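You operate a simulated robot arm through the tools that you are given. There is no shell and no other tool. Be economical: measure what you need, move in short steps, check, and stop when the job is done.

You run a simulated two-armed robot. Do the job below in one go: nothing can be reset, and whatever is moved stays where it is left.

TASK
Take the steel roller on the top of the white table and put it away on the top of the small table. Put the blue puck marked "35" from the top of the white table on top of the white case there and the blue puck that says "42" on top of the grey box. Put the yellow hand pad on the top of the white table away on the top of the small table. Fetch the grey door handle and set it on the belt 1. Take the cardboard box from the top of the white table and leave it on top of the brown medium carton there. Take the orange wiping block and leave it on the white ledge. Take the white reflector on the top of the wiring bench and put it away on the top of the grey sensor bench. Put the purple box on the mat of the vacuum bed. Take the black box and put it on the fail mat. Take the yellow meter and leave it on top of the square carton. Push the bench drawer shut. Open the lid of the black case. Do these in any order. Set down upright: white reflector.

Only the result counts: the job must be done as asked and must still hold three seconds after the hand-in. Knocking over, shifting, dropping, spilling or breaking anything else fails it. Lids that push on must go on centred and level and be pressed home; caps that screw on are set level and turned clockwise until they are tight.

THE ROBOT
Two 7-joint arms with two-finger grippers on one trunk, on a base that drives. Base frame: it is fixed to the floor where the robot stands at the start and does not move with it; the origin is under the middle of the robot, x ahead of it, y to its left, z up; the surface under the hand at the start is at about z = 0.835. Units: m, degrees, N and s.
The left shoulder is at the start at [0.06, 0.123, 0.945], the right one opposite. With the tool pointing down near the work surface each hand reaches from about 0.36 to 0.8 m from the robot's upright axis, wherever it stands, measured 20 degrees to its own side. Places, roughly: belt 1 (159x22 cm) [1.58, -1.9, 1]; bench drawer [0, -6.3, 0.8]; black box (8x9x5 cm) [-3.1, -6.4, 0.8]; blue puck [0.75, -0.25, 0.75]; cardboard box [0.75, -1.5, 0.75]; fail mat (26x20 cm) [-1.2, -3.66, 0.8]; grey box (11x13x10 cm) [0.6, -0.3, 0.9]; grey door handle (3x12x6 cm) [0.9, -1.2, 0.9]; lid of the black case [2.3, -4.1, 1]; mat of the vacuum bed (26x21 cm) [-0.96, -4.24, 0.84]; medium carton [0.75, -1, 1]; orange wiping block (8x6x5 cm) [1.1, -1.4, 0.9]; purple box (8x10x5 cm) [-2.9, -4.5, 0.8]; square carton (20x24x15 cm) [-1.5, -4, 0.9]; steel roller (4x4x14 cm) [0.8, 0.1, 0.9]; top of the grey sensor bench [-0.2, -1.3, 0.9]; top of the small table [0.8, -4.1, 0.8]; white case [0.75, -0.25, 1]; white ledge (22x78 cm) [4.28, 0.78, 1.36]; white reflector (5x5x8 cm) [-2.9, -5.2, 0.8]; yellow hand pad (7x10x6 cm) [0.8, -0.6, 0.9]; yellow meter [-3, -6.5, 0.75]. Payload 1.47 kg a hand.
The TCP of each hand is the grasp point between the finger pads, 0.016 m short of the fingertips. In the tool frame z runs along the fingers and y along their closing line. Largest opening 0.087 m; the body of the gripper starts 0.055 m behind the TCP.
Orientation is that of the tool frame in the base frame, as a unit quaternion [x, y, z, w]. With the fingers straight down and closing along the base's y, the tool's x points along the base's -x, its y along +y and its z along -z.

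THE INTERFACE
- The arms move only by the tool drive_tool. It takes "left_commands", "right_commands" or both (then of equal length, played together; a hand with none holds still); each is a list of rows, each a list of 6 numbers: the shift along the tool's x, y, z in m, then the turn, a rotation vector about the tool's x, y, z in rad. In form: [[tx, ty, tz, ax, ay, az], ...]. A call has 1 to 12 rows; each row is the pose to reach, as a shift and turn from the pose commanded when the call began, along the tool's axes at that moment. "left_grip" and "right_grip" are, for a hand that has rows, the opening, from 0 (shut) to 1 (fully open), set as the call begins (left out, the last holds). Rows are played at 5 a second. More than 0.05 m and 8.6 degrees between two rows, or a gripper value outside its range, and nothing of the call is played. Where a pose cannot be reached the arm comes as near as it can. A force on the tool above 40 N (or 10 N above the force at the start of the call, whichever is more), or a blocked arm, ends the call early, and 0.2 s more pass. Each finger travels about 0.153 m/s and halts on what it meets, pressing with about 28 N; the grip force reading is that of the motor and also rises with nothing between the fingers. The clock runs only during rows and for 0.2 s after the last one: add rows that repeat a pose to give the fingers time. It gives the time, the measured TCP pose, the force on the tool (base axes), the opening and the grip force at its end, in the units of the frame above (readings bear some noise), with the torque about the TCP (base axes, N m) and any sound that the robot's microphone picked up, and new pictures: "show" is both (left out), scene, wrist or none (wrist: the cameras of the hands that moved).
- Cameras (640 x 400 px; columns grow to the right, rows downward): "scene" is now at [0.0876, -0.0368, 1.5132]; the picture's right is [-0.43, -0.90, 0.00], its down [-0.56, 0.27, -0.78] and it looks along [0.71, -0.33, -0.62] (base axes); focal length 284 px, centre (320, 200). "left" rides on the left gripper at [0.073, -0.012, -0.09] in its tool frame; the picture's right is [0.16, 0.99, 0.00], its down [-0.72, 0.12, -0.68] and it looks along [-0.67, 0.11, 0.73] (tool axes); focal length 247 px, centre (320, 200). "right" rides on the right gripper at [0.073, 0.012, -0.09] in its tool frame; the picture's right is [-0.16, 0.99, 0.00], its down [-0.72, -0.12, -0.68] and it looks along [-0.67, -0.11, 0.73] (tool axes); focal length 247 px, centre (320, 200). There is no depth. A picture from a camera that has moved, and an enlarged one, comes with that camera's place and axes in the base frame and with its lens.
- raise_lower(by): slides the trunk up (or, below 0, down) by that many m; the arms and the scene camera ride with it, the base frame stays. It gives what a move gives, with no picture.
- steer(legs): drives the robot by 1 to 6 legs, each [ahead, left, turn to the left] in m, m and degrees, along the robot's own axes; the way and the turn of a leg run together, so that a leg with both is an arc; at most 1.5 m and 180 degrees a leg. The arms and the cameras ride along, it lands a little off, and it stops where it bumps. It gives what a move gives, and a new picture of the scene camera.
- turn_head(pan, tilt): turns the head with the scene camera to pan (to the left, within 120 degrees either way) and tilt (down, from -29 to 69), counted from straight ahead of the robot. It gives what a move gives, and a new picture of the scene camera.
- inspect(camera, box): a new picture of the part [left, top, right, bottom] of that camera's present view, enlarged. The clock stands still meanwhile.
- close_job(): hands the job in; it is judged then, once.

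Go step by step. Nothing tells you exact positions but the pictures and the camera data: compare them with the known pose of the tool, close in by small moves and look again before you grip or let go. The budget is 567 turns and 360 pictures, counting those below and the enlarged ones. Unless the task says otherwise, let go and move clear before handing in.

The tools are called by a JSON object that holds its "name" and its "arguments". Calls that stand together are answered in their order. drive_tool: Moves the arms, as the interface text tells. Its arguments: {"type":"object","properties":{"left_commands":{"type":"array","items":{"type":"array","items":{"type":"number"}}},"left_grip":{"type":"number"},"right_commands":{"type":"array","items":{"type":"array","items":{"type":"number"}}},"right_grip":{"type":"number"},"show":{"type":"string","enum":["both","scene","wrist","none"]}},"required":[]} The other tools are called the same way: raise_lower (by) slides the trunk up or down; steer (legs) drives the base; turn_head (pan, tilt) turns the head that bears the scene camera; inspect (camera, box) takes an enlarged picture of a part of a camera's view; close_job () hands the job in.

At the start:

```text
time: 0.0
left_tool_pos: [0.4646, -0.0001, 1.1782]
left_orientation: [0.0, 1.0, 0.0, -0.001]
left_ft_force: [0.6, -0.2, 0.1]
left_ft_torque: [-0.01, 0.02, 0.0]
left_opening: 0.087
left_grasp_force: 0.2
right_tool_pos: [0.4155, -0.3375, 1.1737]
right_orientation: [0.0, 1.0, 0.0, 0.001]
right_ft_force: [-0.4, 0.1, -0.1]
right_ft_torque: [-0.01, 0.0, 0.04]
right_opening: 0.0872
right_grasp_force: 0.1
trunk travel left (down, up): [-0.1, 0.13]
robot x, y, heading: [0.0001, -0.0026, 0.1]
head pan, tilt: [-25.3, 38.6]
```

scene: 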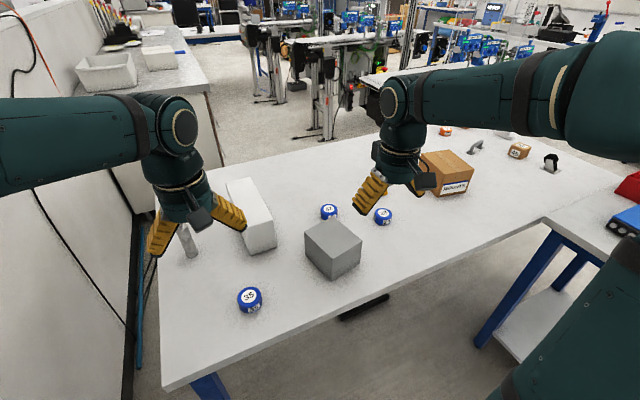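
right: 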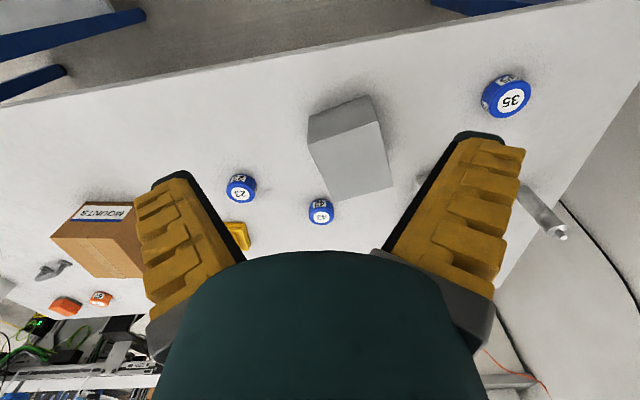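
left: 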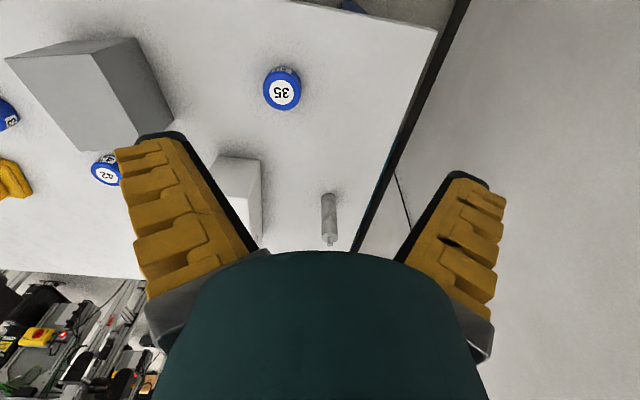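

The table holds the roller, pucks, white case, grey box and carton. I'll look closer at the puck labels first.

{"name": "inspect", "arguments": {"camera": "right", "box": [200, 60, 540, 272]}}

{"name": "inspect", "arguments": {"camera": "scene", "box": [150, 150, 470, 350]}}

{"name": "inspect", "arguments": {"camera": "scene", "box": [400, 80, 640, 230]}}

```text
1.88 times, centred on (370, 166) of right
camera zoom: at [0.3419, -0.3255, 1.2629], right [0.16, 0.99, 0.0], down [0.72, -0.12, 0.68], along [0.67, -0.11, -0.73], focal length 465 px, centre (226, 264)
```

zoom: 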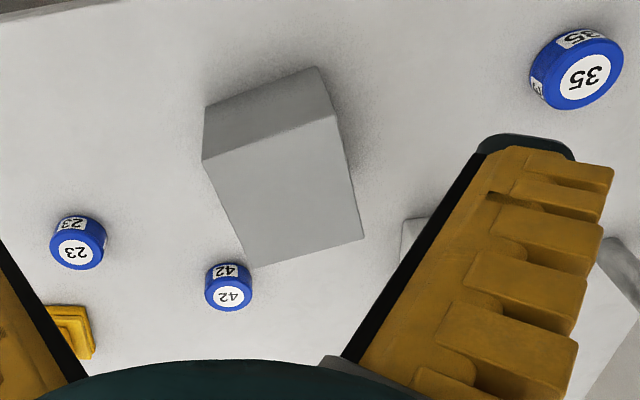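

```text
2.00 times, centred on (310, 250) of scene
camera zoom: at [0.0876, -0.0368, 1.5132], right [-0.43, -0.9, 0.0], down [-0.56, 0.27, -0.78], along [0.71, -0.33, -0.62], focal length 569 px, centre (340, 100)
```

zoom: 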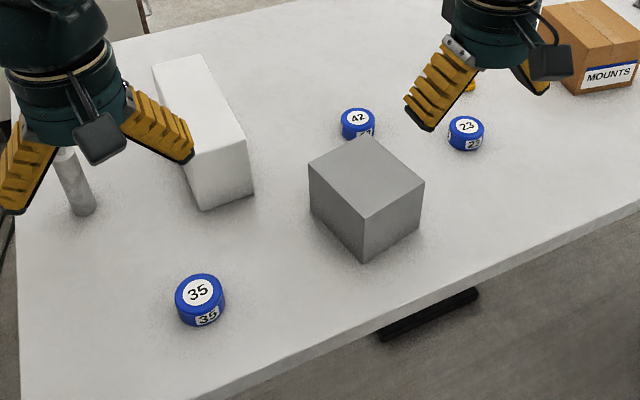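

```text
2.67 times, centred on (520, 155) of scene
camera zoom: at [0.0876, -0.0368, 1.5132], right [-0.43, -0.9, 0.0], down [-0.56, 0.27, -0.78], along [0.71, -0.33, -0.62], focal length 758 px, centre (-213, 320)
```

zoom: 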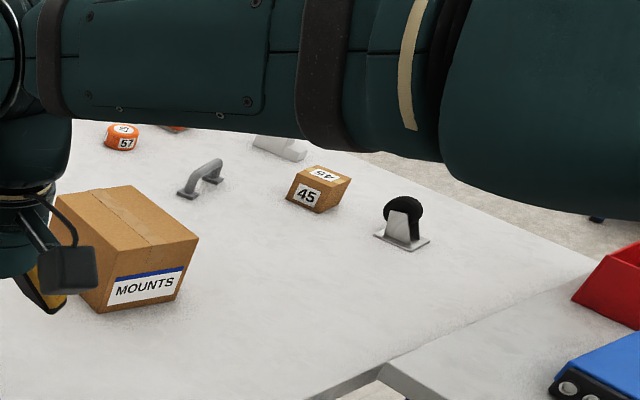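

Puck 35 is near [0.54,-0.05], puck 42 near [0.765,-0.39], white case at x 0.70–0.95, y≈-0.13, grey box near [0.574,-0.306]. I move each hand above its puck.

{"name": "drive_tool", "arguments": {"left_commands": [[-0.0126, -0.0083, 0.038, 0, 0, 0], [-0.025, -0.0167, 0.076, 0, 0, 0], [-0.038, -0.025, 0.114, 0, 0, 0], [-0.05, -0.033, 0.152, 0, 0, 0], [-0.063, -0.042, 0.19, 0, 0, 0], [-0.0754, -0.05, 0.228, 0, 0, 0], [-0.0754, -0.05, 0.228, 0, 0, 0], [-0.0754, -0.05, 0.228, 0, 0, 0], [-0.0754, -0.05, 0.228, 0, 0, 0], [-0.0754, -0.05, 0.228, 0, 0, 0], [-0.0754, -0.05, 0.228, 0, 0, 0]], "right_commands": [[-0.044, -0.007, 0, 0, 0, 0], [-0.088, -0.014, 0, 0, 0, 0], [-0.131, -0.021, 0, 0, 0, 0], [-0.175, -0.028, 0, 0, 0, 0], [-0.219, -0.035, 0, 0, 0, 0], [-0.263, -0.042, 0, 0, 0, 0], [-0.306, -0.049, 0, 0, 0, 0], [-0.35, -0.055, 0.0, 0, 0, 0], [-0.35, -0.055, 0.045, 0, 0, 0], [-0.35, -0.055, 0.09, 0, 0, 0], [-0.35, -0.055, 0.13, 0, 0, 0]], "left_grip": 1, "right_grip": 1}}

```text
time: 2.4
left_tool_pos: [0.5421, -0.0501, 0.9499]
left_orientation: [0.0, 1.0, 0.0, -0.001]
left_ft_force: [0.0, 0.8, -0.1]
left_ft_torque: [0.01, 0.01, 0.01]
left_opening: 0.0873
left_grasp_force: 0.0
right_tool_pos: [0.7242, -0.3812, 1.0311]
right_orientation: [0.0, 1.0, -0.001, 0.0]
right_ft_force: [0.6, 0.3, 0.3]
right_ft_torque: [0.03, 0.02, 0.03]
right_opening: 0.0871
right_grasp_force: 0.1
right hand out of reach, approached as far as the arm can: row 7, 8, 9, 10, 11
trunk travel left (down, up): [-0.1, 0.13]
robot x, y, heading: [-0.0011, 0.0021, -0.1]
head pan, tilt: [-25.3, 38.6]
camera scene: at [0.0895, -0.037, 1.513], right [-0.43, -0.9, 0.0], down [-0.57, 0.27, -0.78], along [0.71, -0.33, -0.63], focal length 284 px, centre (320, 200)
camera right: at [0.6513, -0.3691, 1.1213], right [0.16, 0.99, 0.0], down [0.72, -0.12, 0.68], along [0.67, -0.11, -0.73], focal length 247 px, centre (320, 200)
camera left: at [0.4693, -0.0603, 1.0391], right [-0.16, 0.99, 0.0], down [0.72, 0.12, 0.68], along [0.67, 0.11, -0.73], focal length 247 px, centre (320, 200)
```

scene: 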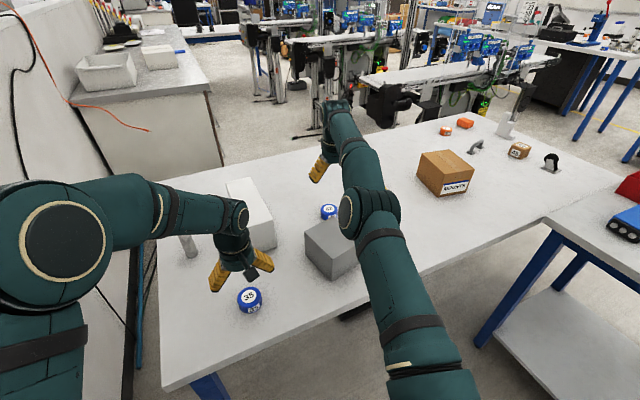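
right: 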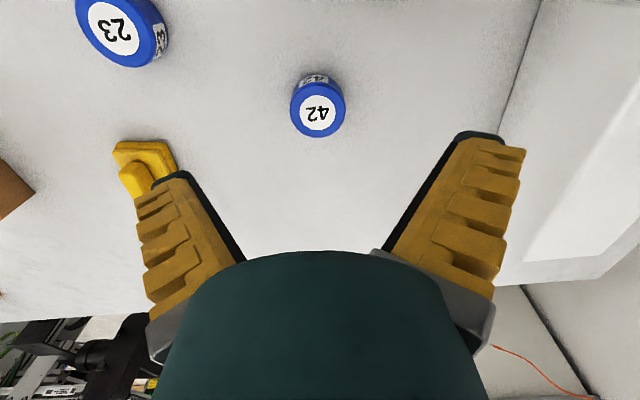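
left: 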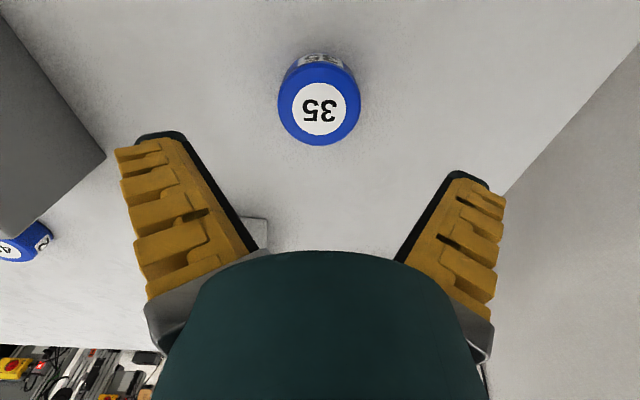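

Both pucks located: 35 at (0.536,-0.050), 42 at (0.759,-0.389). I lower the left hand on puck 35 and grip; the right hand backs up.

{"name": "drive_tool", "arguments": {"left_commands": [[0.006, 0, 0.045, 0, 0, 0], [0.006, 0, 0.093, 0, 0, 0], [0.006, 0, 0.093, 0, 0, 0]], "show": "none"}}

{"name": "drive_tool", "arguments": {"left_commands": [[0, 0, 0, 0, 0, 0], [0, 0, 0, 0, 0, 0], [0, 0, 0, 0, 0, 0]], "left_grip": 0, "show": "wrist"}}

```text
time: 3.2
left_tool_pos: [0.5357, -0.0492, 0.8529]
left_orientation: [0.0, 1.0, 0.001, 0.0]
left_ft_force: [-0.1, -0.1, 0.1]
left_ft_torque: [0.0, -0.01, -0.02]
left_opening: 0.0869
left_grasp_force: 0.2
right_tool_pos: [0.7217, -0.3816, 1.0332]
right_orientation: [0.0, 1.0, 0.0, 0.0]
right_ft_force: [0.6, 0.3, 0.0]
right_ft_torque: [0.01, 0.03, 0.01]
right_opening: 0.0869
right_grasp_force: 0.1
trunk travel left (down, up): [-0.1, 0.13]
robot x, y, heading: [-0.0004, 0.0012, -0.1]
head pan, tilt: [-25.3, 38.6]
```

```text
time: 4.0
left_tool_pos: [0.5359, -0.0489, 0.8534]
left_orientation: [0.0, 1.0, 0.0, -0.001]
left_ft_force: [-0.5, -0.7, 0.1]
left_ft_torque: [-0.01, 0.0, 0.0]
left_opening: 0.06
left_grasp_force: 28.2
right_tool_pos: [0.7221, -0.3825, 1.0326]
right_orientation: [0.0, 1.0, -0.001, 0.0]
right_ft_force: [-0.5, 0.7, 0.9]
right_ft_torque: [-0.03, 0.02, -0.02]
right_opening: 0.0869
right_grasp_force: 0.0
trunk travel left (down, up): [-0.1, 0.13]
robot x, y, heading: [0.0023, -0.0041, -0.1]
head pan, tilt: [-25.3, 38.6]
camera left: at [0.4624, -0.0608, 0.9432], right [-0.16, 0.99, 0.0], down [0.72, 0.12, 0.68], along [0.67, 0.11, -0.73], focal length 247 px, centre (320, 200)
```

left: 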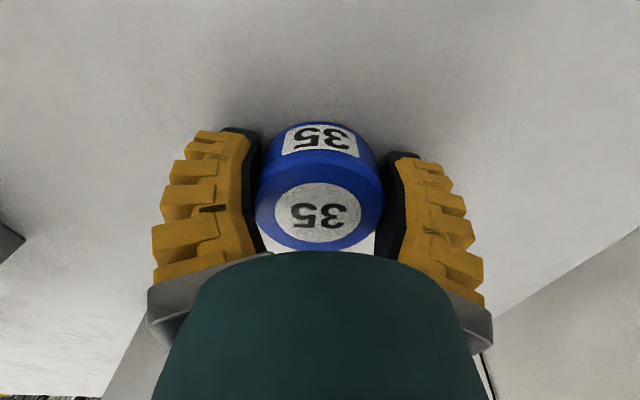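

Puck 35 is held. Lift it and drive forward about 0.1 m to bring things within reach.

{"name": "drive_tool", "arguments": {"left_commands": [[0, 0, -0.05, 0, 0, 0], [0, 0, -0.1, 0, 0, 0], [0, 0, -0.15, 0, 0, 0], [0, 0, -0.2, 0, 0, 0]], "show": "none"}}

{"name": "steer", "arguments": {"legs": [[0.1, 0, 0]]}}

```text
time: 5.0
left_tool_pos: [0.5359, -0.0545, 1.0564]
left_orientation: [0.0, 1.0, 0.0, 0.0]
left_ft_force: [0.0, -0.6, -0.2]
left_ft_torque: [-0.04, -0.03, 0.01]
left_opening: 0.0
left_grasp_force: 27.2
right_tool_pos: [0.7218, -0.3814, 1.033]
right_orientation: [0.0, 1.0, 0.0, 0.0]
right_ft_force: [-0.5, -0.8, 0.1]
right_ft_torque: [0.01, -0.02, 0.01]
right_opening: 0.087
right_grasp_force: 0.1
trunk travel left (down, up): [-0.1, 0.13]
robot x, y, heading: [0.0029, 0.0024, -0.2]
head pan, tilt: [-25.3, 38.6]
```

```text
time: 6.1
left_tool_pos: [0.6358, -0.0532, 1.0552]
left_orientation: [-0.001, 1.0, -0.001, -0.001]
left_ft_force: [0.8, 0.5, 0.9]
left_ft_torque: [0.02, 0.03, -0.02]
left_opening: 0.0004
left_grasp_force: 27.8
right_tool_pos: [0.8225, -0.3815, 1.0333]
right_orientation: [-0.001, 1.0, 0.0, -0.001]
right_ft_force: [0.5, 0.6, -0.4]
right_ft_torque: [-0.01, 0.0, 0.01]
right_opening: 0.0866
right_grasp_force: 0.0
trunk travel left (down, up): [-0.1, 0.13]
robot x, y, heading: [0.0976, 0.0017, 0.3]
head pan, tilt: [-25.3, 38.6]
camera scene: at [0.1874, -0.0366, 1.5131], right [-0.43, -0.9, 0.0], down [-0.57, 0.27, -0.78], along [0.71, -0.33, -0.63], focal length 284 px, centre (320, 200)
```

scene: 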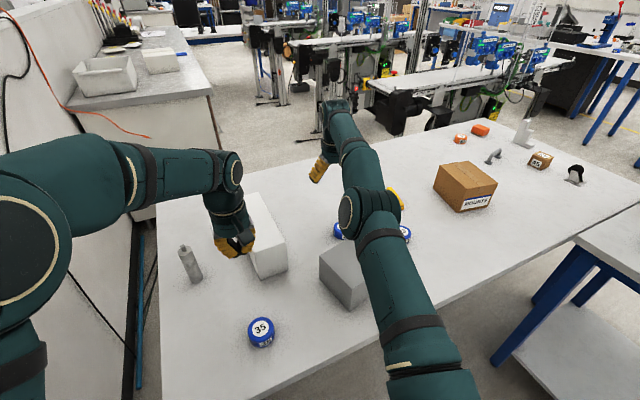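

The puck slipped out of the grip; it still stands upright near where it was. I return above it to look again.

{"name": "drive_tool", "arguments": {"left_commands": [[0.045, 0, 0, 0, 0, 0], [0.09, 0, 0, 0, 0, 0], [0.09, 0, 0.05, 0, 0, 0], [0.09, 0, 0.1, 0, 0, 0], [0.09, 0, 0.1, 0, 0, 0]], "left_grip": 1, "show": "wrist"}}

{"name": "inspect", "arguments": {"camera": "scene", "box": [200, 280, 328, 360]}}

```text
time: 7.3
left_tool_pos: [0.5476, -0.0552, 0.9566]
left_orientation: [-0.001, 1.0, 0.001, 0.0]
left_ft_force: [-0.2, -0.3, 0.0]
left_ft_torque: [0.0, -0.02, -0.01]
left_opening: 0.087
left_grasp_force: 0.1
right_tool_pos: [0.8214, -0.3809, 1.0329]
right_orientation: [-0.001, 1.0, 0.0, 0.0]
right_ft_force: [0.5, -0.1, 0.2]
right_ft_torque: [0.03, -0.01, 0.01]
right_opening: 0.087
right_grasp_force: 0.0
trunk travel left (down, up): [-0.1, 0.13]
robot x, y, heading: [0.0959, 0.0028, 0.0]
head pan, tilt: [-25.3, 38.6]
camera left: at [0.4749, -0.0668, 1.0462], right [-0.16, 0.99, 0.0], down [0.72, 0.12, 0.68], along [0.67, 0.11, -0.73], focal length 247 px, centre (320, 200)
```

left: 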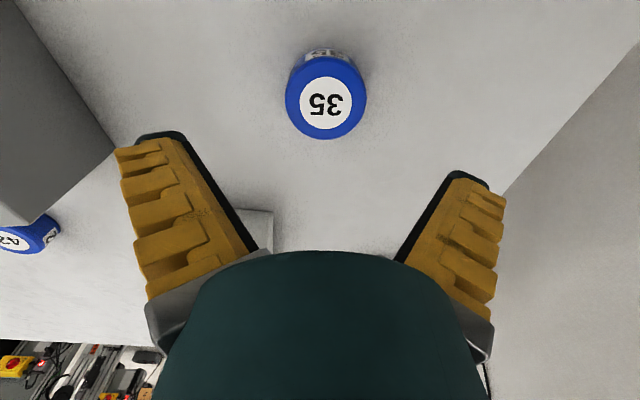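

```text
5.00 times, centred on (264, 320) of scene
camera zoom: at [0.1858, -0.0364, 1.5132], right [-0.43, -0.9, 0.0], down [-0.56, 0.27, -0.78], along [0.71, -0.33, -0.62], focal length 1422 px, centre (600, -400)
```

zoom: 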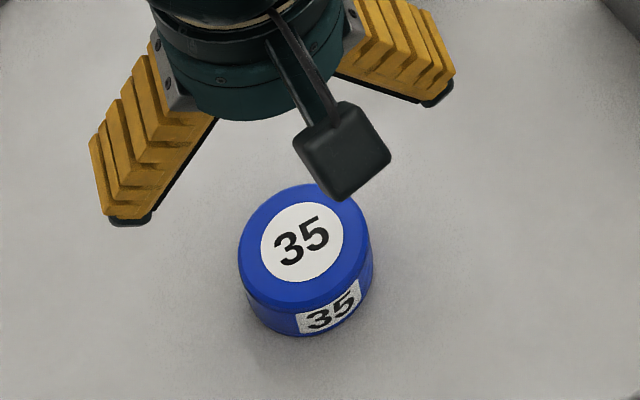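

Puck 35 is at (0.543,-0.053). I grip it again, hold longer, and lift slowly.

{"name": "drive_tool", "arguments": {"left_commands": [[0.004, 0.002, 0.05, 0, 0, 0], [0.004, 0.002, 0.09, 0, 0, 0], [0.004, 0.002, 0.106, 0, 0, 0], [0.004, 0.002, 0.106, 0, 0, 0]], "show": "none"}}

{"name": "drive_tool", "arguments": {"left_commands": [[0, 0, 0, 0, 0, 0], [0, 0, 0, 0, 0, 0], [0, 0, 0, 0, 0, 0], [0, 0, 0, 0, 0, 0]], "left_grip": 0, "show": "none"}}

{"name": "drive_tool", "arguments": {"left_commands": [[0, 0, -0.005, 0, 0, 0], [0, 0, -0.012, 0, 0, 0], [0, 0, -0.02, 0, 0, 0], [0, 0, -0.03, 0, 0, 0]], "show": "wrist"}}

```text
refused: row 1 steps farther than a row can; nothing moved
```

```text
time: 8.3
left_tool_pos: [0.5471, -0.0556, 0.958]
left_orientation: [-0.001, 1.0, 0.001, 0.0]
left_ft_force: [-0.2, -0.4, -0.4]
left_ft_torque: [0.02, 0.01, 0.0]
left_opening: 0.0001
left_grasp_force: 28.0
right_tool_pos: [0.8216, -0.3803, 1.0331]
right_orientation: [-0.001, 1.0, 0.0, -0.001]
right_ft_force: [0.0, -0.5, 0.2]
right_ft_torque: [0.01, 0.01, 0.01]
right_opening: 0.087
right_grasp_force: 0.0
trunk travel left (down, up): [-0.1, 0.13]
robot x, y, heading: [0.0967, -0.0023, -0.1]
head pan, tilt: [-25.3, 38.6]
```

```text
time: 9.3
left_tool_pos: [0.5462, -0.0537, 0.9869]
left_orientation: [0.0, 1.0, 0.0, 0.0]
left_ft_force: [0.6, -0.1, -0.3]
left_ft_torque: [-0.02, -0.01, -0.03]
left_opening: 0.0
left_grasp_force: 28.7
right_tool_pos: [0.8215, -0.3802, 1.0345]
right_orientation: [0.0, 1.0, 0.0, 0.0]
right_ft_force: [-0.2, 0.8, 0.3]
right_ft_torque: [0.02, 0.01, -0.01]
right_opening: 0.087
right_grasp_force: 0.1
trunk travel left (down, up): [-0.1, 0.13]
robot x, y, heading: [0.0965, 0.0005, -0.1]
head pan, tilt: [-25.3, 38.6]
camera left: at [0.4744, -0.0657, 1.0762], right [-0.16, 0.99, 0.0], down [0.72, 0.12, 0.68], along [0.67, 0.11, -0.73], focal length 247 px, centre (320, 200)
```

left: 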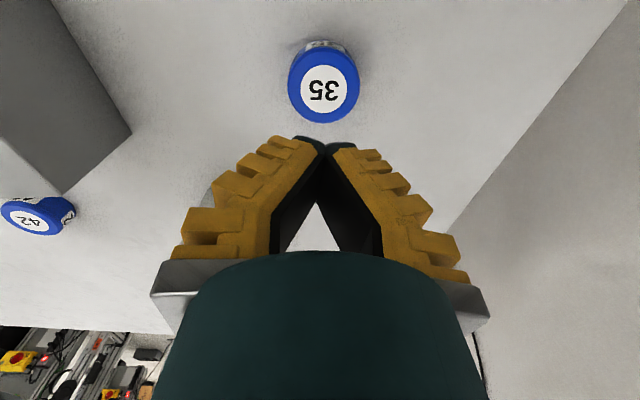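

The earlier rows were refused for step size; nothing was disturbed. I reopen above the puck and retry in smaller steps.

{"name": "drive_tool", "arguments": {"left_commands": [[0.002, 0, 0, 0, 0, 0], [0.002, 0, 0.045, 0, 0, 0], [0.002, 0, 0.09, 0, 0, 0], [0.002, 0, 0.13, 0, 0, 0], [0.002, 0, 0.136, 0, 0, 0], [0.002, 0, 0.136, 0, 0, 0]], "left_grip": 1, "show": "wrist"}}

```text
time: 10.7
left_tool_pos: [0.5436, -0.0536, 0.8493]
left_orientation: [-0.002, 1.0, 0.001, 0.0]
left_ft_force: [-0.2, -0.3, 0.7]
left_ft_torque: [0.0, -0.01, 0.01]
left_opening: 0.0869
left_grasp_force: 0.1
right_tool_pos: [0.8222, -0.3803, 1.0317]
right_orientation: [-0.001, 1.0, 0.0, 0.0]
right_ft_force: [0.0, 0.2, -0.3]
right_ft_torque: [0.01, 0.03, 0.01]
right_opening: 0.0871
right_grasp_force: 0.1
trunk travel left (down, up): [-0.1, 0.13]
robot x, y, heading: [0.0973, 0.001, 0.1]
head pan, tilt: [-25.3, 38.6]
camera left: at [0.4705, -0.0638, 0.9386], right [-0.16, 0.99, 0.0], down [0.72, 0.12, 0.68], along [0.67, 0.11, -0.73], focal length 247 px, centre (320, 200)
```

left: 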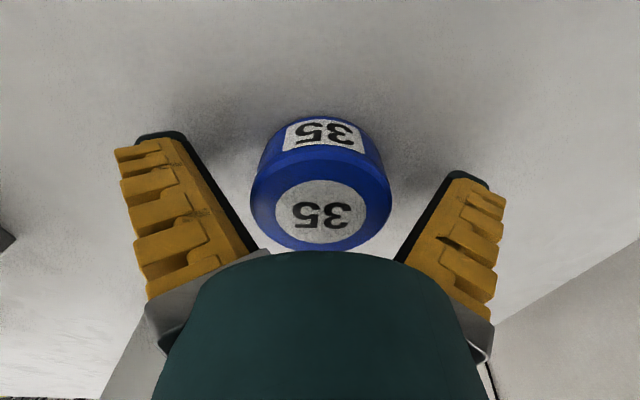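

Puck 35 sits centred between the fingers. I close and then check the grip closely.

{"name": "drive_tool", "arguments": {"left_commands": [[0, 0, 0, 0, 0, 0], [0, 0, 0, 0, 0, 0], [0, 0, 0, 0, 0, 0], [0, 0, 0, 0, 0, 0]], "left_grip": 0, "show": "none"}}

{"name": "drive_tool", "arguments": {"left_commands": [[0, 0, -0.004, 0, 0, 0], [0, 0, -0.009, 0, 0, 0], [0, 0, -0.014, 0, 0, 0], [0, 0, -0.02, 0, 0, 0]], "show": "wrist"}}

{"name": "inspect", "arguments": {"camera": "scene", "box": [200, 280, 328, 360]}}

```text
time: 11.7
left_tool_pos: [0.543, -0.053, 0.8514]
left_orientation: [-0.001, 1.0, 0.0, -0.001]
left_ft_force: [0.1, 0.7, 0.0]
left_ft_torque: [0.03, 0.0, 0.0]
left_opening: 0.0607
left_grasp_force: 27.8
right_tool_pos: [0.8224, -0.3798, 1.0342]
right_orientation: [-0.002, 1.0, 0.0, 0.0]
right_ft_force: [0.2, 0.2, 0.5]
right_ft_torque: [-0.02, 0.01, 0.02]
right_opening: 0.0872
right_grasp_force: 0.0
trunk travel left (down, up): [-0.1, 0.13]
robot x, y, heading: [0.1, 0.0018, -0.0]
head pan, tilt: [-25.3, 38.6]
```

```text
time: 12.7
left_tool_pos: [0.544, -0.0538, 0.8703]
left_orientation: [-0.001, 1.0, 0.0, 0.0]
left_ft_force: [0.0, 0.0, -1.1]
left_ft_torque: [-0.01, 0.01, -0.04]
left_opening: 0.0608
left_grasp_force: 28.1
right_tool_pos: [0.8213, -0.3798, 1.0335]
right_orientation: [-0.001, 1.0, 0.0, 0.0]
right_ft_force: [-0.2, -1.2, 0.2]
right_ft_torque: [-0.03, 0.02, 0.03]
right_opening: 0.0871
right_grasp_force: 0.0
trunk travel left (down, up): [-0.1, 0.13]
robot x, y, heading: [0.0957, 0.0004, -0.1]
head pan, tilt: [-25.3, 38.6]
camera left: at [0.4713, -0.065, 0.9593], right [-0.16, 0.99, 0.0], down [0.72, 0.12, 0.68], along [0.67, 0.11, -0.73], focal length 247 px, centre (320, 200)
```

left: 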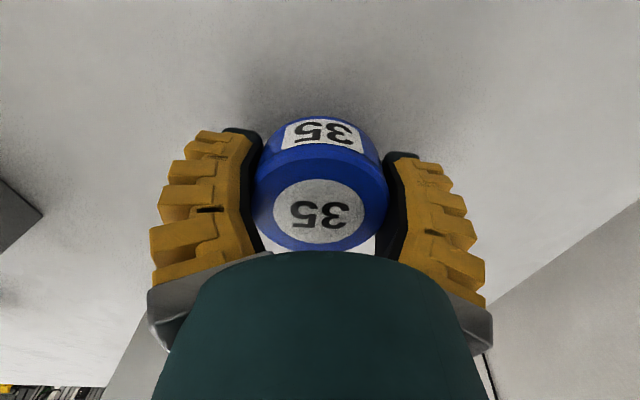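

```text
5.00 times, centred on (264, 320) of scene
camera zoom: at [0.1859, -0.0365, 1.5132], right [-0.43, -0.9, 0.0], down [-0.56, 0.27, -0.78], along [0.71, -0.33, -0.62], focal length 1422 px, centre (600, -400)
```

zoom: 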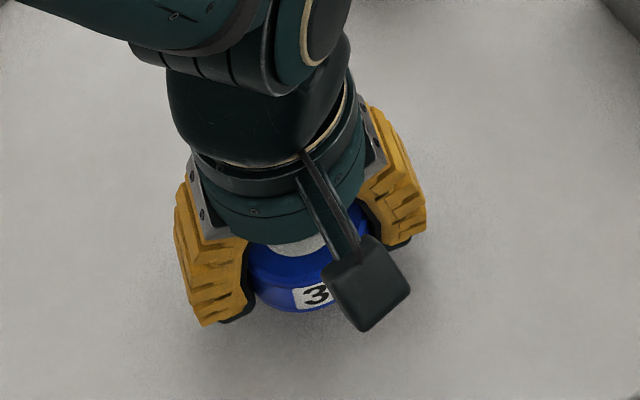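

The puck holds this time. I continue lifting gently.

{"name": "drive_tool", "arguments": {"left_commands": [[0, 0, -0.01, 0, 0, 0], [0, 0, -0.025, 0, 0, 0], [0, 0, -0.04, 0, 0, 0], [0, 0, -0.055, 0, 0, 0], [0, 0, -0.07, 0, 0, 0], [0, 0, -0.085, 0, 0, 0], [0, 0, -0.1, 0, 0, 0], [0, 0, -0.115, 0, 0, 0], [0, 0, -0.13, 0, 0, 0], [0, 0, -0.145, 0, 0, 0], [0, 0, -0.15, 0, 0, 0]], "show": "none"}}

```text
time: 15.1
left_tool_pos: [0.544, -0.0527, 1.021]
left_orientation: [0.0, 1.0, 0.001, 0.0]
left_ft_force: [-0.1, 0.1, -1.6]
left_ft_torque: [0.02, -0.02, 0.04]
left_opening: 0.0606
left_grasp_force: 28.0
right_tool_pos: [0.8211, -0.3805, 1.0331]
right_orientation: [-0.001, 1.0, 0.0, 0.0]
right_ft_force: [0.6, -0.5, -0.5]
right_ft_torque: [0.0, -0.02, 0.0]
right_opening: 0.0869
right_grasp_force: 0.1
trunk travel left (down, up): [-0.1, 0.13]
robot x, y, heading: [0.0988, -0.0007, 0.2]
head pan, tilt: [-25.3, 38.6]
```

Holding. Now carry it over the white case.

{"name": "drive_tool", "arguments": {"left_commands": [[-0.01, -0.004, 0, 0, 0, 0], [-0.03, -0.011, 0, 0, 0, 0], [-0.05, -0.019, 0, 0, 0, 0], [-0.07, -0.027, 0, 0, 0, 0], [-0.09, -0.034, 0, 0, 0, 0], [-0.11, -0.042, 0, 0, 0, 0], [-0.13, -0.049, 0, 0, 0, 0], [-0.15, -0.057, 0, 0, 0, 0], [-0.17, -0.065, 0, 0, 0, 0], [-0.19, -0.072, 0, 0, 0, 0], [-0.205, -0.078, 0, 0, 0, 0], [-0.211, -0.08, 0, 0, 0, 0]]}}

```text
time: 17.7
left_tool_pos: [0.7553, -0.1341, 1.0197]
left_orientation: [-0.002, 1.0, 0.0, 0.0]
left_ft_force: [0.8, 0.3, -2.2]
left_ft_torque: [0.02, -0.01, -0.02]
left_opening: 0.0601
left_grasp_force: 27.9
right_tool_pos: [0.8226, -0.3808, 1.0336]
right_orientation: [0.0, 1.0, 0.0, 0.0]
right_ft_force: [0.0, -1.0, -0.4]
right_ft_torque: [0.02, -0.04, -0.02]
right_opening: 0.0871
right_grasp_force: 0.0
trunk travel left (down, up): [-0.1, 0.13]
robot x, y, heading: [0.0985, 0.0008, 0.1]
head pan, tilt: [-25.3, 38.6]
camera scene: at [0.1861, -0.0365, 1.5132], right [-0.43, -0.9, 0.0], down [-0.56, 0.27, -0.78], along [0.71, -0.33, -0.62], focal length 284 px, centre (320, 200)
camera left: at [0.6834, -0.1446, 1.1096], right [-0.16, 0.99, 0.0], down [0.72, 0.12, 0.68], along [0.67, 0.11, -0.73], focal length 247 px, centre (320, 200)
```

scene: 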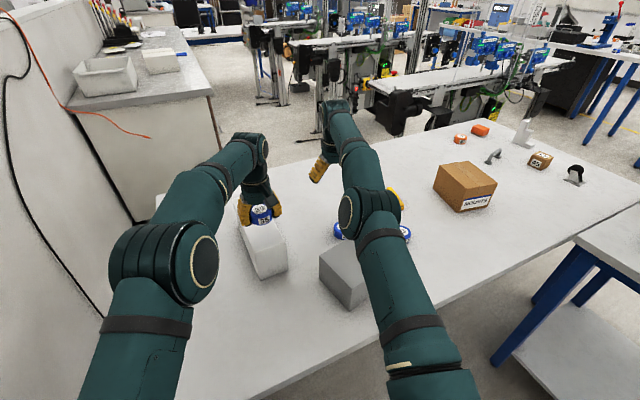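
left: 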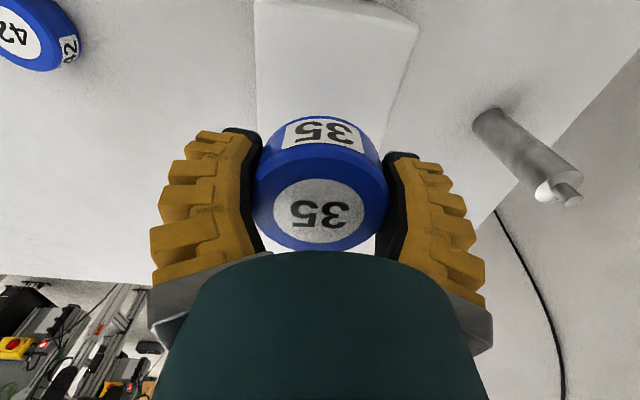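

The puck is over the case centreline. I lower slowly to just above the expected contact.

{"name": "drive_tool", "arguments": {"left_commands": [[0, 0, 0.01, 0, 0, 0], [0, 0, 0.022, 0, 0, 0], [0, 0, 0.034, 0, 0, 0], [0, 0, 0.044, 0, 0, 0], [0, 0, 0.05, 0, 0, 0], [0, 0, 0.05, 0, 0, 0]], "show": "none"}}

{"name": "inspect", "arguments": {"camera": "scene", "box": [200, 170, 328, 250]}}

```text
time: 19.1
left_tool_pos: [0.7529, -0.1337, 0.9697]
left_orientation: [-0.001, 1.0, 0.0, -0.001]
left_ft_force: [-0.1, -0.6, -0.2]
left_ft_torque: [-0.01, 0.0, -0.01]
left_opening: 0.0601
left_grasp_force: 28.0
right_tool_pos: [0.8216, -0.38, 1.0347]
right_orientation: [0.0, 1.0, 0.0, 0.0]
right_ft_force: [0.0, 0.9, -0.2]
right_ft_torque: [-0.03, 0.02, 0.04]
right_opening: 0.0871
right_grasp_force: 0.1
trunk travel left (down, up): [-0.1, 0.13]
robot x, y, heading: [0.0964, 0.0019, 0.2]
head pan, tilt: [-25.3, 38.6]
```

```text
5.00 times, centred on (264, 210) of scene
camera zoom: at [0.186, -0.0366, 1.5132], right [-0.43, -0.9, 0.0], down [-0.56, 0.27, -0.78], along [0.71, -0.33, -0.62], focal length 1422 px, centre (600, 150)
```

zoom: 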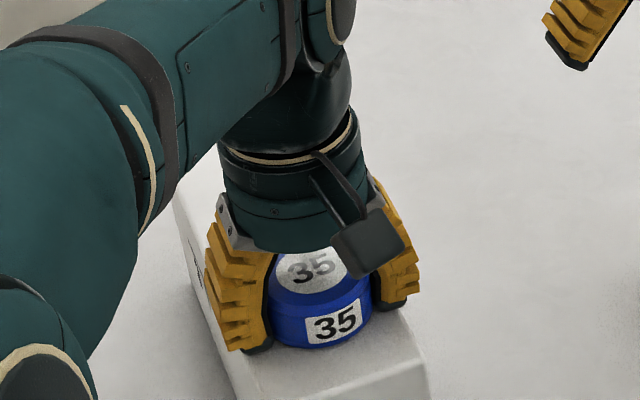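

Very near contact. I lower a few more millimetres and watch the force.

{"name": "drive_tool", "arguments": {"left_commands": [[0, 0, 0.0015, 0, 0, 0], [0, 0, 0.003, 0, 0, 0], [0, 0, 0.003, 0, 0, 0]], "show": "none"}}

```text
time: 19.9
left_tool_pos: [0.7534, -0.1329, 0.9698]
left_orientation: [-0.001, 1.0, -0.001, 0.001]
left_ft_force: [3.4, -3.2, 14.7]
left_ft_torque: [-0.2, 0.33, 0.13]
left_opening: 0.0604
left_grasp_force: 28.0
right_tool_pos: [0.8212, -0.3804, 1.0343]
right_orientation: [0.0, 1.0, 0.0, 0.0]
right_ft_force: [-0.3, 0.7, 0.3]
right_ft_torque: [0.02, 0.0, 0.01]
right_opening: 0.0872
right_grasp_force: 0.1
trunk travel left (down, up): [-0.1, 0.13]
robot x, y, heading: [0.101, 0.0007, 0.1]
head pan, tilt: [-25.3, 38.6]
```

Contact felt. Ease up slightly, release, then rise.

{"name": "drive_tool", "arguments": {"left_commands": [[0, 0, -0.002, 0, 0, 0]], "show": "none"}}

{"name": "drive_tool", "arguments": {"left_commands": [[0, 0, 0, 0, 0, 0], [0, 0, 0, 0, 0, 0], [0, 0, -0.02, 0, 0, 0], [0, 0, -0.06, 0, 0, 0], [0, 0, -0.105, 0, 0, 0]], "left_grip": 1, "show": "wrist"}}

```text
time: 20.3
left_tool_pos: [0.7531, -0.1323, 0.9702]
left_orientation: [-0.001, 1.0, -0.001, 0.001]
left_ft_force: [2.3, -4.0, 12.7]
left_ft_torque: [-0.28, 0.23, 0.07]
left_opening: 0.0602
left_grasp_force: 28.5
right_tool_pos: [0.8212, -0.3803, 1.0324]
right_orientation: [-0.001, 1.0, 0.0, 0.0]
right_ft_force: [0.6, 0.5, -1.2]
right_ft_torque: [0.02, -0.02, 0.01]
right_opening: 0.087
right_grasp_force: 0.1
trunk travel left (down, up): [-0.1, 0.13]
robot x, y, heading: [0.0961, 0.0003, 0.2]
head pan, tilt: [-25.3, 38.6]
```

```text
time: 21.5
left_tool_pos: [0.7558, -0.1342, 1.0741]
left_orientation: [0.0, 1.0, 0.001, -0.001]
left_ft_force: [0.3, -0.3, -1.1]
left_ft_torque: [0.01, -0.01, 0.01]
left_opening: 0.087
left_grasp_force: 0.0
right_tool_pos: [0.821, -0.3811, 1.0323]
right_orientation: [-0.001, 1.0, -0.001, 0.0]
right_ft_force: [-0.1, -0.3, 0.4]
right_ft_torque: [-0.02, 0.01, 0.04]
right_opening: 0.0874
right_grasp_force: 0.1
trunk travel left (down, up): [-0.1, 0.13]
robot x, y, heading: [0.0979, -0.0027, 0.1]
head pan, tilt: [-25.3, 38.6]
camera left: at [0.6852, -0.1452, 1.1633], right [-0.16, 0.99, 0.0], down [0.72, 0.12, 0.68], along [0.67, 0.11, -0.73], focal length 247 px, centre (320, 200)
```

left: 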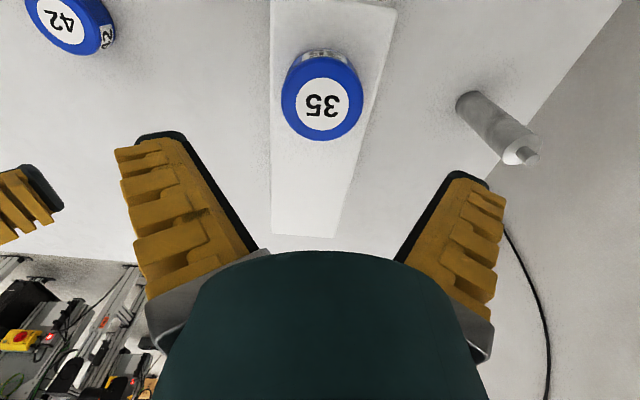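

Puck 35 is on the case. Now the right hand goes over puck 42.

{"name": "drive_tool", "arguments": {"right_commands": [[0.032, -0.004, 0, 0, 0, 0], [0.0625, -0.008, 0, 0, 0, 0], [0.0625, -0.008, 0.045, 0, 0, 0], [0.0625, -0.008, 0.09, 0, 0, 0], [0.0625, -0.008, 0.09, 0, 0, 0]], "show": "wrist"}}

```text
time: 22.7
left_tool_pos: [0.7577, -0.1339, 1.0738]
left_orientation: [-0.001, 1.0, 0.0, 0.0]
left_ft_force: [0.6, 0.4, -0.2]
left_ft_torque: [0.03, 0.01, -0.01]
left_opening: 0.0869
left_grasp_force: 0.1
right_tool_pos: [0.7565, -0.3905, 0.9443]
right_orientation: [-0.001, 1.0, 0.0, 0.0]
right_ft_force: [0.3, 0.6, -0.4]
right_ft_torque: [0.02, 0.01, -0.02]
right_opening: 0.0868
right_grasp_force: 0.0
trunk travel left (down, up): [-0.1, 0.13]
robot x, y, heading: [0.1005, 0.0005, 0.2]
head pan, tilt: [-25.3, 38.6]
camera right: at [0.6832, -0.3778, 1.0339], right [0.16, 0.99, 0.0], down [0.72, -0.11, 0.68], along [0.67, -0.11, -0.73], focal length 247 px, centre (320, 200)
```

right: 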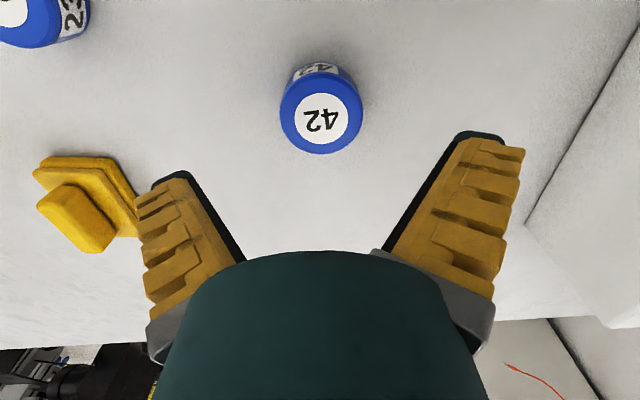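

Well aligned. Descend and grip puck 42.

{"name": "drive_tool", "arguments": {"right_commands": [[-0.001, 0, 0.045, 0, 0, 0], [-0.001, 0, 0.085, 0, 0, 0], [-0.001, 0, 0.0915, 0, 0, 0], [-0.001, 0, 0.0915, 0, 0, 0]], "show": "none"}}

{"name": "drive_tool", "arguments": {"right_commands": [[0, 0, 0, 0, 0, 0], [0, 0, 0, 0, 0, 0], [0, 0, 0, 0, 0, 0], [0, 0, 0, 0, 0, 0]], "right_grip": 0, "show": "none"}}

{"name": "drive_tool", "arguments": {"right_commands": [[0, 0, -0.005, 0, 0, 0], [0, 0, -0.015, 0, 0, 0], [0, 0, -0.03, 0, 0, 0], [0, 0, -0.045, 0, 0, 0], [0, 0, -0.06, 0, 0, 0], [0, 0, -0.075, 0, 0, 0], [0, 0, -0.09, 0, 0, 0], [0, 0, -0.105, 0, 0, 0], [0, 0, -0.12, 0, 0, 0], [0, 0, -0.135, 0, 0, 0], [0, 0, -0.15, 0, 0, 0], [0, 0, -0.155, 0, 0, 0]], "show": "none"}}

```text
time: 23.7
left_tool_pos: [0.758, -0.1341, 1.0742]
left_orientation: [0.0, 1.0, 0.0, 0.0]
left_ft_force: [0.1, -0.6, 1.2]
left_ft_torque: [0.0, 0.0, 0.0]
left_opening: 0.0872
left_grasp_force: 0.1
right_tool_pos: [0.7596, -0.3895, 0.8529]
right_orientation: [-0.001, 1.0, 0.0, -0.001]
right_ft_force: [-0.5, 0.2, 0.3]
right_ft_torque: [0.01, 0.01, -0.04]
right_opening: 0.0869
right_grasp_force: 0.2
trunk travel left (down, up): [-0.1, 0.13]
robot x, y, heading: [0.0957, 0.0021, -0.0]
head pan, tilt: [-25.3, 38.6]
```

```text
time: 24.7
left_tool_pos: [0.7581, -0.1339, 1.0744]
left_orientation: [-0.002, 1.0, 0.001, 0.0]
left_ft_force: [0.5, 0.3, 0.2]
left_ft_torque: [0.05, 0.03, -0.01]
left_opening: 0.0873
left_grasp_force: 0.1
right_tool_pos: [0.7606, -0.3903, 0.853]
right_orientation: [-0.001, 1.0, 0.0, 0.001]
right_ft_force: [0.1, -0.3, 0.3]
right_ft_torque: [-0.03, 0.02, -0.01]
right_opening: 0.0587
right_grasp_force: 27.6
trunk travel left (down, up): [-0.1, 0.13]
robot x, y, heading: [0.0985, -0.0015, 0.0]
head pan, tilt: [-25.3, 38.6]
```

```text
time: 27.3
left_tool_pos: [0.7583, -0.1336, 1.0727]
left_orientation: [0.0, 1.0, 0.0, 0.001]
left_ft_force: [0.5, 0.2, -0.1]
left_ft_torque: [0.01, 0.0, 0.0]
left_opening: 0.0867
left_grasp_force: 0.1
right_tool_pos: [0.7599, -0.3866, 1.006]
right_orientation: [-0.002, 1.0, 0.0, -0.001]
right_ft_force: [-1.0, -0.2, -1.1]
right_ft_torque: [0.01, 0.0, 0.01]
right_opening: 0.0586
right_grasp_force: 27.3
trunk travel left (down, up): [-0.1, 0.13]
robot x, y, heading: [0.0953, -0.0008, 0.2]
head pan, tilt: [-25.3, 38.6]
```

Held. Carry puck 42 over the grey box.

{"name": "drive_tool", "arguments": {"right_commands": [[0.008, 0.004, 0, 0, 0, 0], [0.025, 0.011, 0, 0, 0, 0], [0.043, 0.019, 0, 0, 0, 0], [0.061, 0.027, 0, 0, 0, 0], [0.079, 0.035, 0, 0, 0, 0], [0.097, 0.043, 0, 0, 0, 0], [0.115, 0.051, 0, 0, 0, 0], [0.133, 0.059, 0, 0, 0, 0], [0.151, 0.067, 0, 0, 0, 0], [0.169, 0.075, 0, 0, 0, 0], [0.182, 0.08, 0, 0, 0, 0], [0.186, 0.082, 0, 0, 0, 0]], "show": "both"}}

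```text
time: 29.9
left_tool_pos: [0.7585, -0.1348, 1.0731]
left_orientation: [-0.001, 1.0, 0.0, 0.001]
left_ft_force: [-0.1, -0.4, -0.2]
left_ft_torque: [0.01, 0.01, 0.03]
left_opening: 0.0872
left_grasp_force: 0.0
right_tool_pos: [0.5732, -0.3065, 1.0082]
right_orientation: [-0.001, 1.0, 0.0, 0.0]
right_ft_force: [0.5, -0.6, -0.7]
right_ft_torque: [0.01, -0.01, -0.01]
right_opening: 0.0581
right_grasp_force: 28.0
trunk travel left (down, up): [-0.1, 0.13]
robot x, y, heading: [0.0979, 0.0017, 0.2]
head pan, tilt: [-25.3, 38.6]
camera scene: at [0.1861, -0.0366, 1.5131], right [-0.43, -0.9, 0.0], down [-0.56, 0.27, -0.78], along [0.71, -0.33, -0.62], focal length 284 px, centre (320, 200)
camera right: at [0.4994, -0.2932, 1.0967], right [0.16, 0.99, 0.0], down [0.72, -0.11, 0.68], along [0.67, -0.11, -0.73], focal length 247 px, centre (320, 200)
```

scene: 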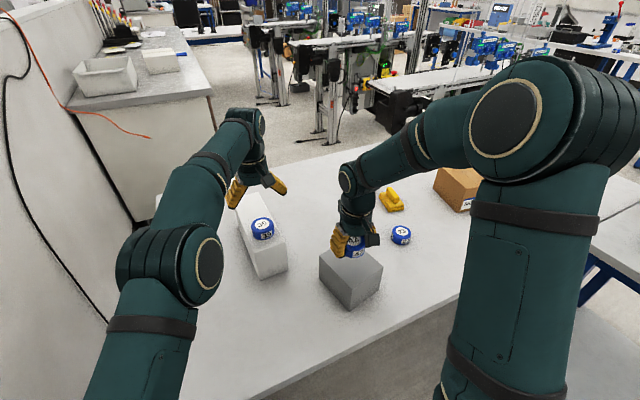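
right: 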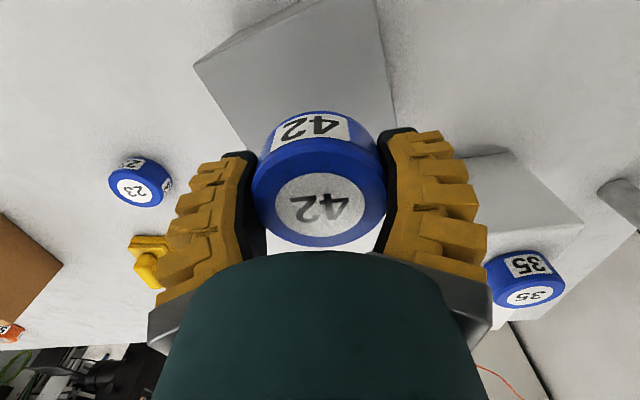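

Box top centre is about (0.582,-0.31). I nudge and lower slowly to near contact.

{"name": "drive_tool", "arguments": {"right_commands": [[-0.004, -0.002, 0.008, 0, 0, 0], [-0.008, -0.004, 0.02, 0, 0, 0], [-0.008, -0.004, 0.032, 0, 0, 0], [-0.008, -0.004, 0.044, 0, 0, 0], [-0.008, -0.004, 0.05, 0, 0, 0], [-0.008, -0.004, 0.05, 0, 0, 0]], "show": "none"}}

{"name": "drive_tool", "arguments": {"right_commands": [[0, 0, 0.0015, 0, 0, 0], [0, 0, 0.003, 0, 0, 0], [0, 0, 0.003, 0, 0, 0]], "show": "none"}}

```text
time: 31.3
left_tool_pos: [0.7584, -0.1343, 1.0734]
left_orientation: [-0.001, 1.0, 0.0, 0.0]
left_ft_force: [0.1, 0.8, 0.1]
left_ft_torque: [0.01, 0.0, -0.02]
left_opening: 0.0867
left_grasp_force: 0.1
right_tool_pos: [0.5822, -0.3095, 0.9579]
right_orientation: [0.0, 1.0, 0.0, 0.0]
right_ft_force: [0.1, -0.2, -0.4]
right_ft_torque: [0.01, -0.03, 0.02]
right_opening: 0.0586
right_grasp_force: 28.2
trunk travel left (down, up): [-0.1, 0.13]
robot x, y, heading: [0.0996, -0.0018, 0.2]
head pan, tilt: [-25.3, 38.6]
```

```text
time: 32.1
left_tool_pos: [0.7584, -0.134, 1.0739]
left_orientation: [-0.001, 1.0, 0.0, 0.0]
left_ft_force: [0.3, 0.8, 0.5]
left_ft_torque: [-0.03, 0.0, -0.01]
left_opening: 0.087
left_grasp_force: 0.1
right_tool_pos: [0.5822, -0.3094, 0.9533]
right_orientation: [0.0, 1.0, 0.0, 0.0]
right_ft_force: [-1.4, 0.8, -1.0]
right_ft_torque: [-0.04, -0.01, -0.01]
right_opening: 0.0582
right_grasp_force: 27.3
trunk travel left (down, up): [-0.1, 0.13]
robot x, y, heading: [0.0966, 0.0006, 0.2]
head pan, tilt: [-25.3, 38.6]
```

{"name": "drive_tool", "arguments": {"right_commands": [[0, 0, 0.0015, 0, 0, 0], [0, 0, 0.003, 0, 0, 0], [0, 0, 0.003, 0, 0, 0]], "show": "none"}}

```text
time: 32.9
left_tool_pos: [0.757, -0.1339, 1.0747]
left_orientation: [-0.001, 1.0, 0.0, -0.001]
left_ft_force: [0.4, 0.1, -0.6]
left_ft_torque: [0.0, 0.01, 0.02]
left_opening: 0.0871
left_grasp_force: 0.0
right_tool_pos: [0.5817, -0.3108, 0.9524]
right_orientation: [0.0, 1.0, 0.0, 0.001]
right_ft_force: [0.1, -3.7, 16.2]
right_ft_torque: [-0.06, 0.35, 0.02]
right_opening: 0.0585
right_grasp_force: 28.4
trunk travel left (down, up): [-0.1, 0.13]
robot x, y, heading: [0.1007, -0.0003, -0.1]
head pan, tilt: [-25.3, 38.6]
```

Puck 42 rests on the box. Release and rise.

{"name": "drive_tool", "arguments": {"right_commands": [[0, 0, -0.002, 0, 0, 0]], "show": "none"}}

{"name": "drive_tool", "arguments": {"right_commands": [[0, 0, 0, 0, 0, 0], [0, 0, 0, 0, 0, 0], [0, 0, -0.02, 0, 0, 0], [0, 0, -0.06, 0, 0, 0], [0, 0, -0.105, 0, 0, 0], [0, 0, -0.15, 0, 0, 0]], "right_grip": 1, "show": "scene"}}

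```text
time: 33.3
left_tool_pos: [0.7573, -0.1332, 1.0727]
left_orientation: [0.0, 1.0, 0.0, 0.0]
left_ft_force: [-1.1, -0.6, -0.3]
left_ft_torque: [-0.01, 0.0, 0.02]
left_opening: 0.087
left_grasp_force: 0.1
right_tool_pos: [0.5806, -0.3097, 0.9523]
right_orientation: [-0.001, 1.0, 0.0, -0.001]
right_ft_force: [1.0, -0.8, 2.1]
right_ft_torque: [-0.02, -0.13, 0.01]
right_opening: 0.0585
right_grasp_force: 28.8
trunk travel left (down, up): [-0.1, 0.13]
robot x, y, heading: [0.0976, -0.001, 0.1]
head pan, tilt: [-25.3, 38.6]
```

```text
time: 34.7
left_tool_pos: [0.7577, -0.133, 1.0734]
left_orientation: [-0.001, 1.0, 0.0, 0.0]
left_ft_force: [0.5, 0.1, -0.1]
left_ft_torque: [0.0, 0.0, 0.0]
left_opening: 0.087
left_grasp_force: 0.1
right_tool_pos: [0.5798, -0.3087, 1.1002]
right_orientation: [-0.002, 1.0, 0.0, 0.0]
right_ft_force: [0.0, 0.0, 0.1]
right_ft_torque: [-0.01, -0.02, -0.01]
right_opening: 0.0869
right_grasp_force: 0.0
trunk travel left (down, up): [-0.1, 0.13]
robot x, y, heading: [0.0988, 0.0, 0.1]
head pan, tilt: [-25.3, 38.6]
camera scene: at [0.1853, -0.0363, 1.5132], right [-0.43, -0.9, 0.0], down [-0.56, 0.27, -0.78], along [0.71, -0.33, -0.62], focal length 284 px, centre (320, 200)
```

scene: 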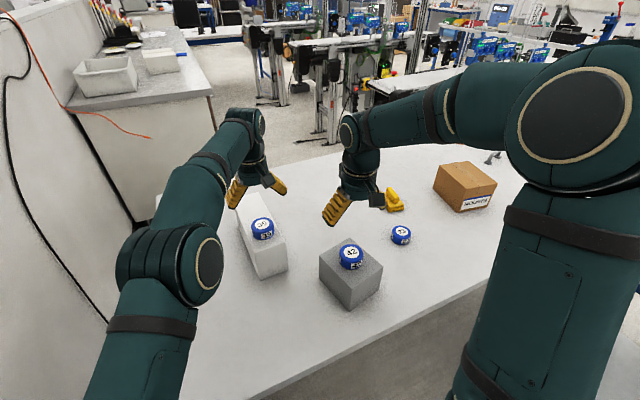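

Both pucks are placed. Next the left hand goes above the steel roller near (0.781,0.072).

{"name": "drive_tool", "arguments": {"left_commands": [[-0.005, 0.041, 0, 0, 0, 0], [-0.01, 0.082, 0, 0, 0, 0], [-0.015, 0.123, 0, 0, 0, 0], [-0.02, 0.164, 0, 0, 0, 0], [-0.024, 0.205, 0, 0, 0, 0], [-0.024, 0.205, 0, 0, 0, 0]], "show": "wrist"}}

```text
time: 36.1
left_tool_pos: [0.7818, 0.0702, 1.0773]
left_orientation: [0.0, 1.0, 0.001, 0.0]
left_ft_force: [0.4, 0.3, -0.7]
left_ft_torque: [0.01, 0.01, 0.04]
left_opening: 0.0873
left_grasp_force: 0.0
right_tool_pos: [0.5811, -0.3099, 1.0982]
right_orientation: [-0.001, 1.0, 0.0, 0.0]
right_ft_force: [-0.4, 0.6, 0.7]
right_ft_torque: [0.02, 0.01, -0.03]
right_opening: 0.087
right_grasp_force: 0.1
trunk travel left (down, up): [-0.1, 0.13]
robot x, y, heading: [0.0975, -0.0009, 0.1]
head pan, tilt: [-25.3, 38.6]
camera left: at [0.7096, 0.0602, 1.1667], right [-0.16, 0.99, 0.0], down [0.72, 0.12, 0.68], along [0.67, 0.11, -0.73], focal length 247 px, centre (320, 200)
```

left: 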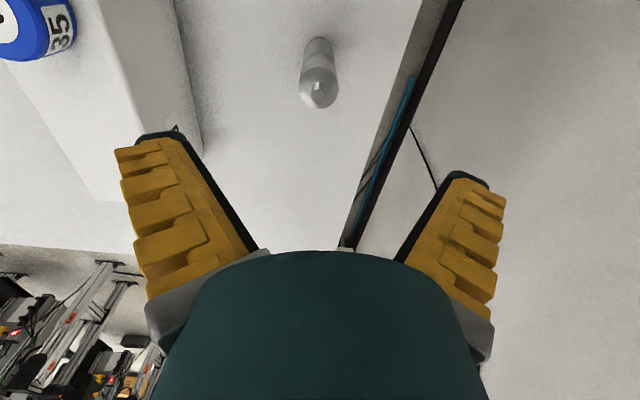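

Roller is directly below. I narrow the opening a little and descend to grip at z≈0.927.

{"name": "drive_tool", "arguments": {"left_commands": [[0.003, 0, 0.03, 0, 0, 0], [0.003, 0, 0.07, 0, 0, 0], [0.003, 0, 0.11, 0, 0, 0], [0.003, 0, 0.135, 0, 0, 0], [0.003, 0, 0.148, 0, 0, 0], [0.003, 0, 0.148, 0, 0, 0]], "left_grip": 0.75, "show": "wrist"}}

```text
time: 37.5
left_tool_pos: [0.7749, 0.0715, 0.9247]
left_orientation: [-0.001, 1.0, 0.0, 0.0]
left_ft_force: [-0.9, 0.3, -0.7]
left_ft_torque: [0.0, 0.03, 0.02]
left_opening: 0.0693
left_grasp_force: 3.4
right_tool_pos: [0.5806, -0.3077, 1.0992]
right_orientation: [-0.002, 1.0, 0.0, 0.001]
right_ft_force: [0.5, -0.2, 0.2]
right_ft_torque: [0.0, 0.06, -0.02]
right_opening: 0.0871
right_grasp_force: 0.0
trunk travel left (down, up): [-0.1, 0.13]
robot x, y, heading: [0.094, 0.0005, 0.3]
head pan, tilt: [-25.3, 38.6]
camera left: at [0.7031, 0.0598, 1.0146], right [-0.16, 0.99, 0.0], down [0.72, 0.12, 0.68], along [0.67, 0.11, -0.73], focal length 247 px, centre (320, 200)
```

left: 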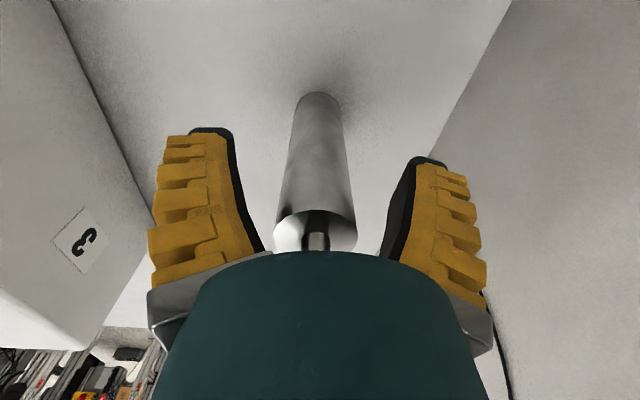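

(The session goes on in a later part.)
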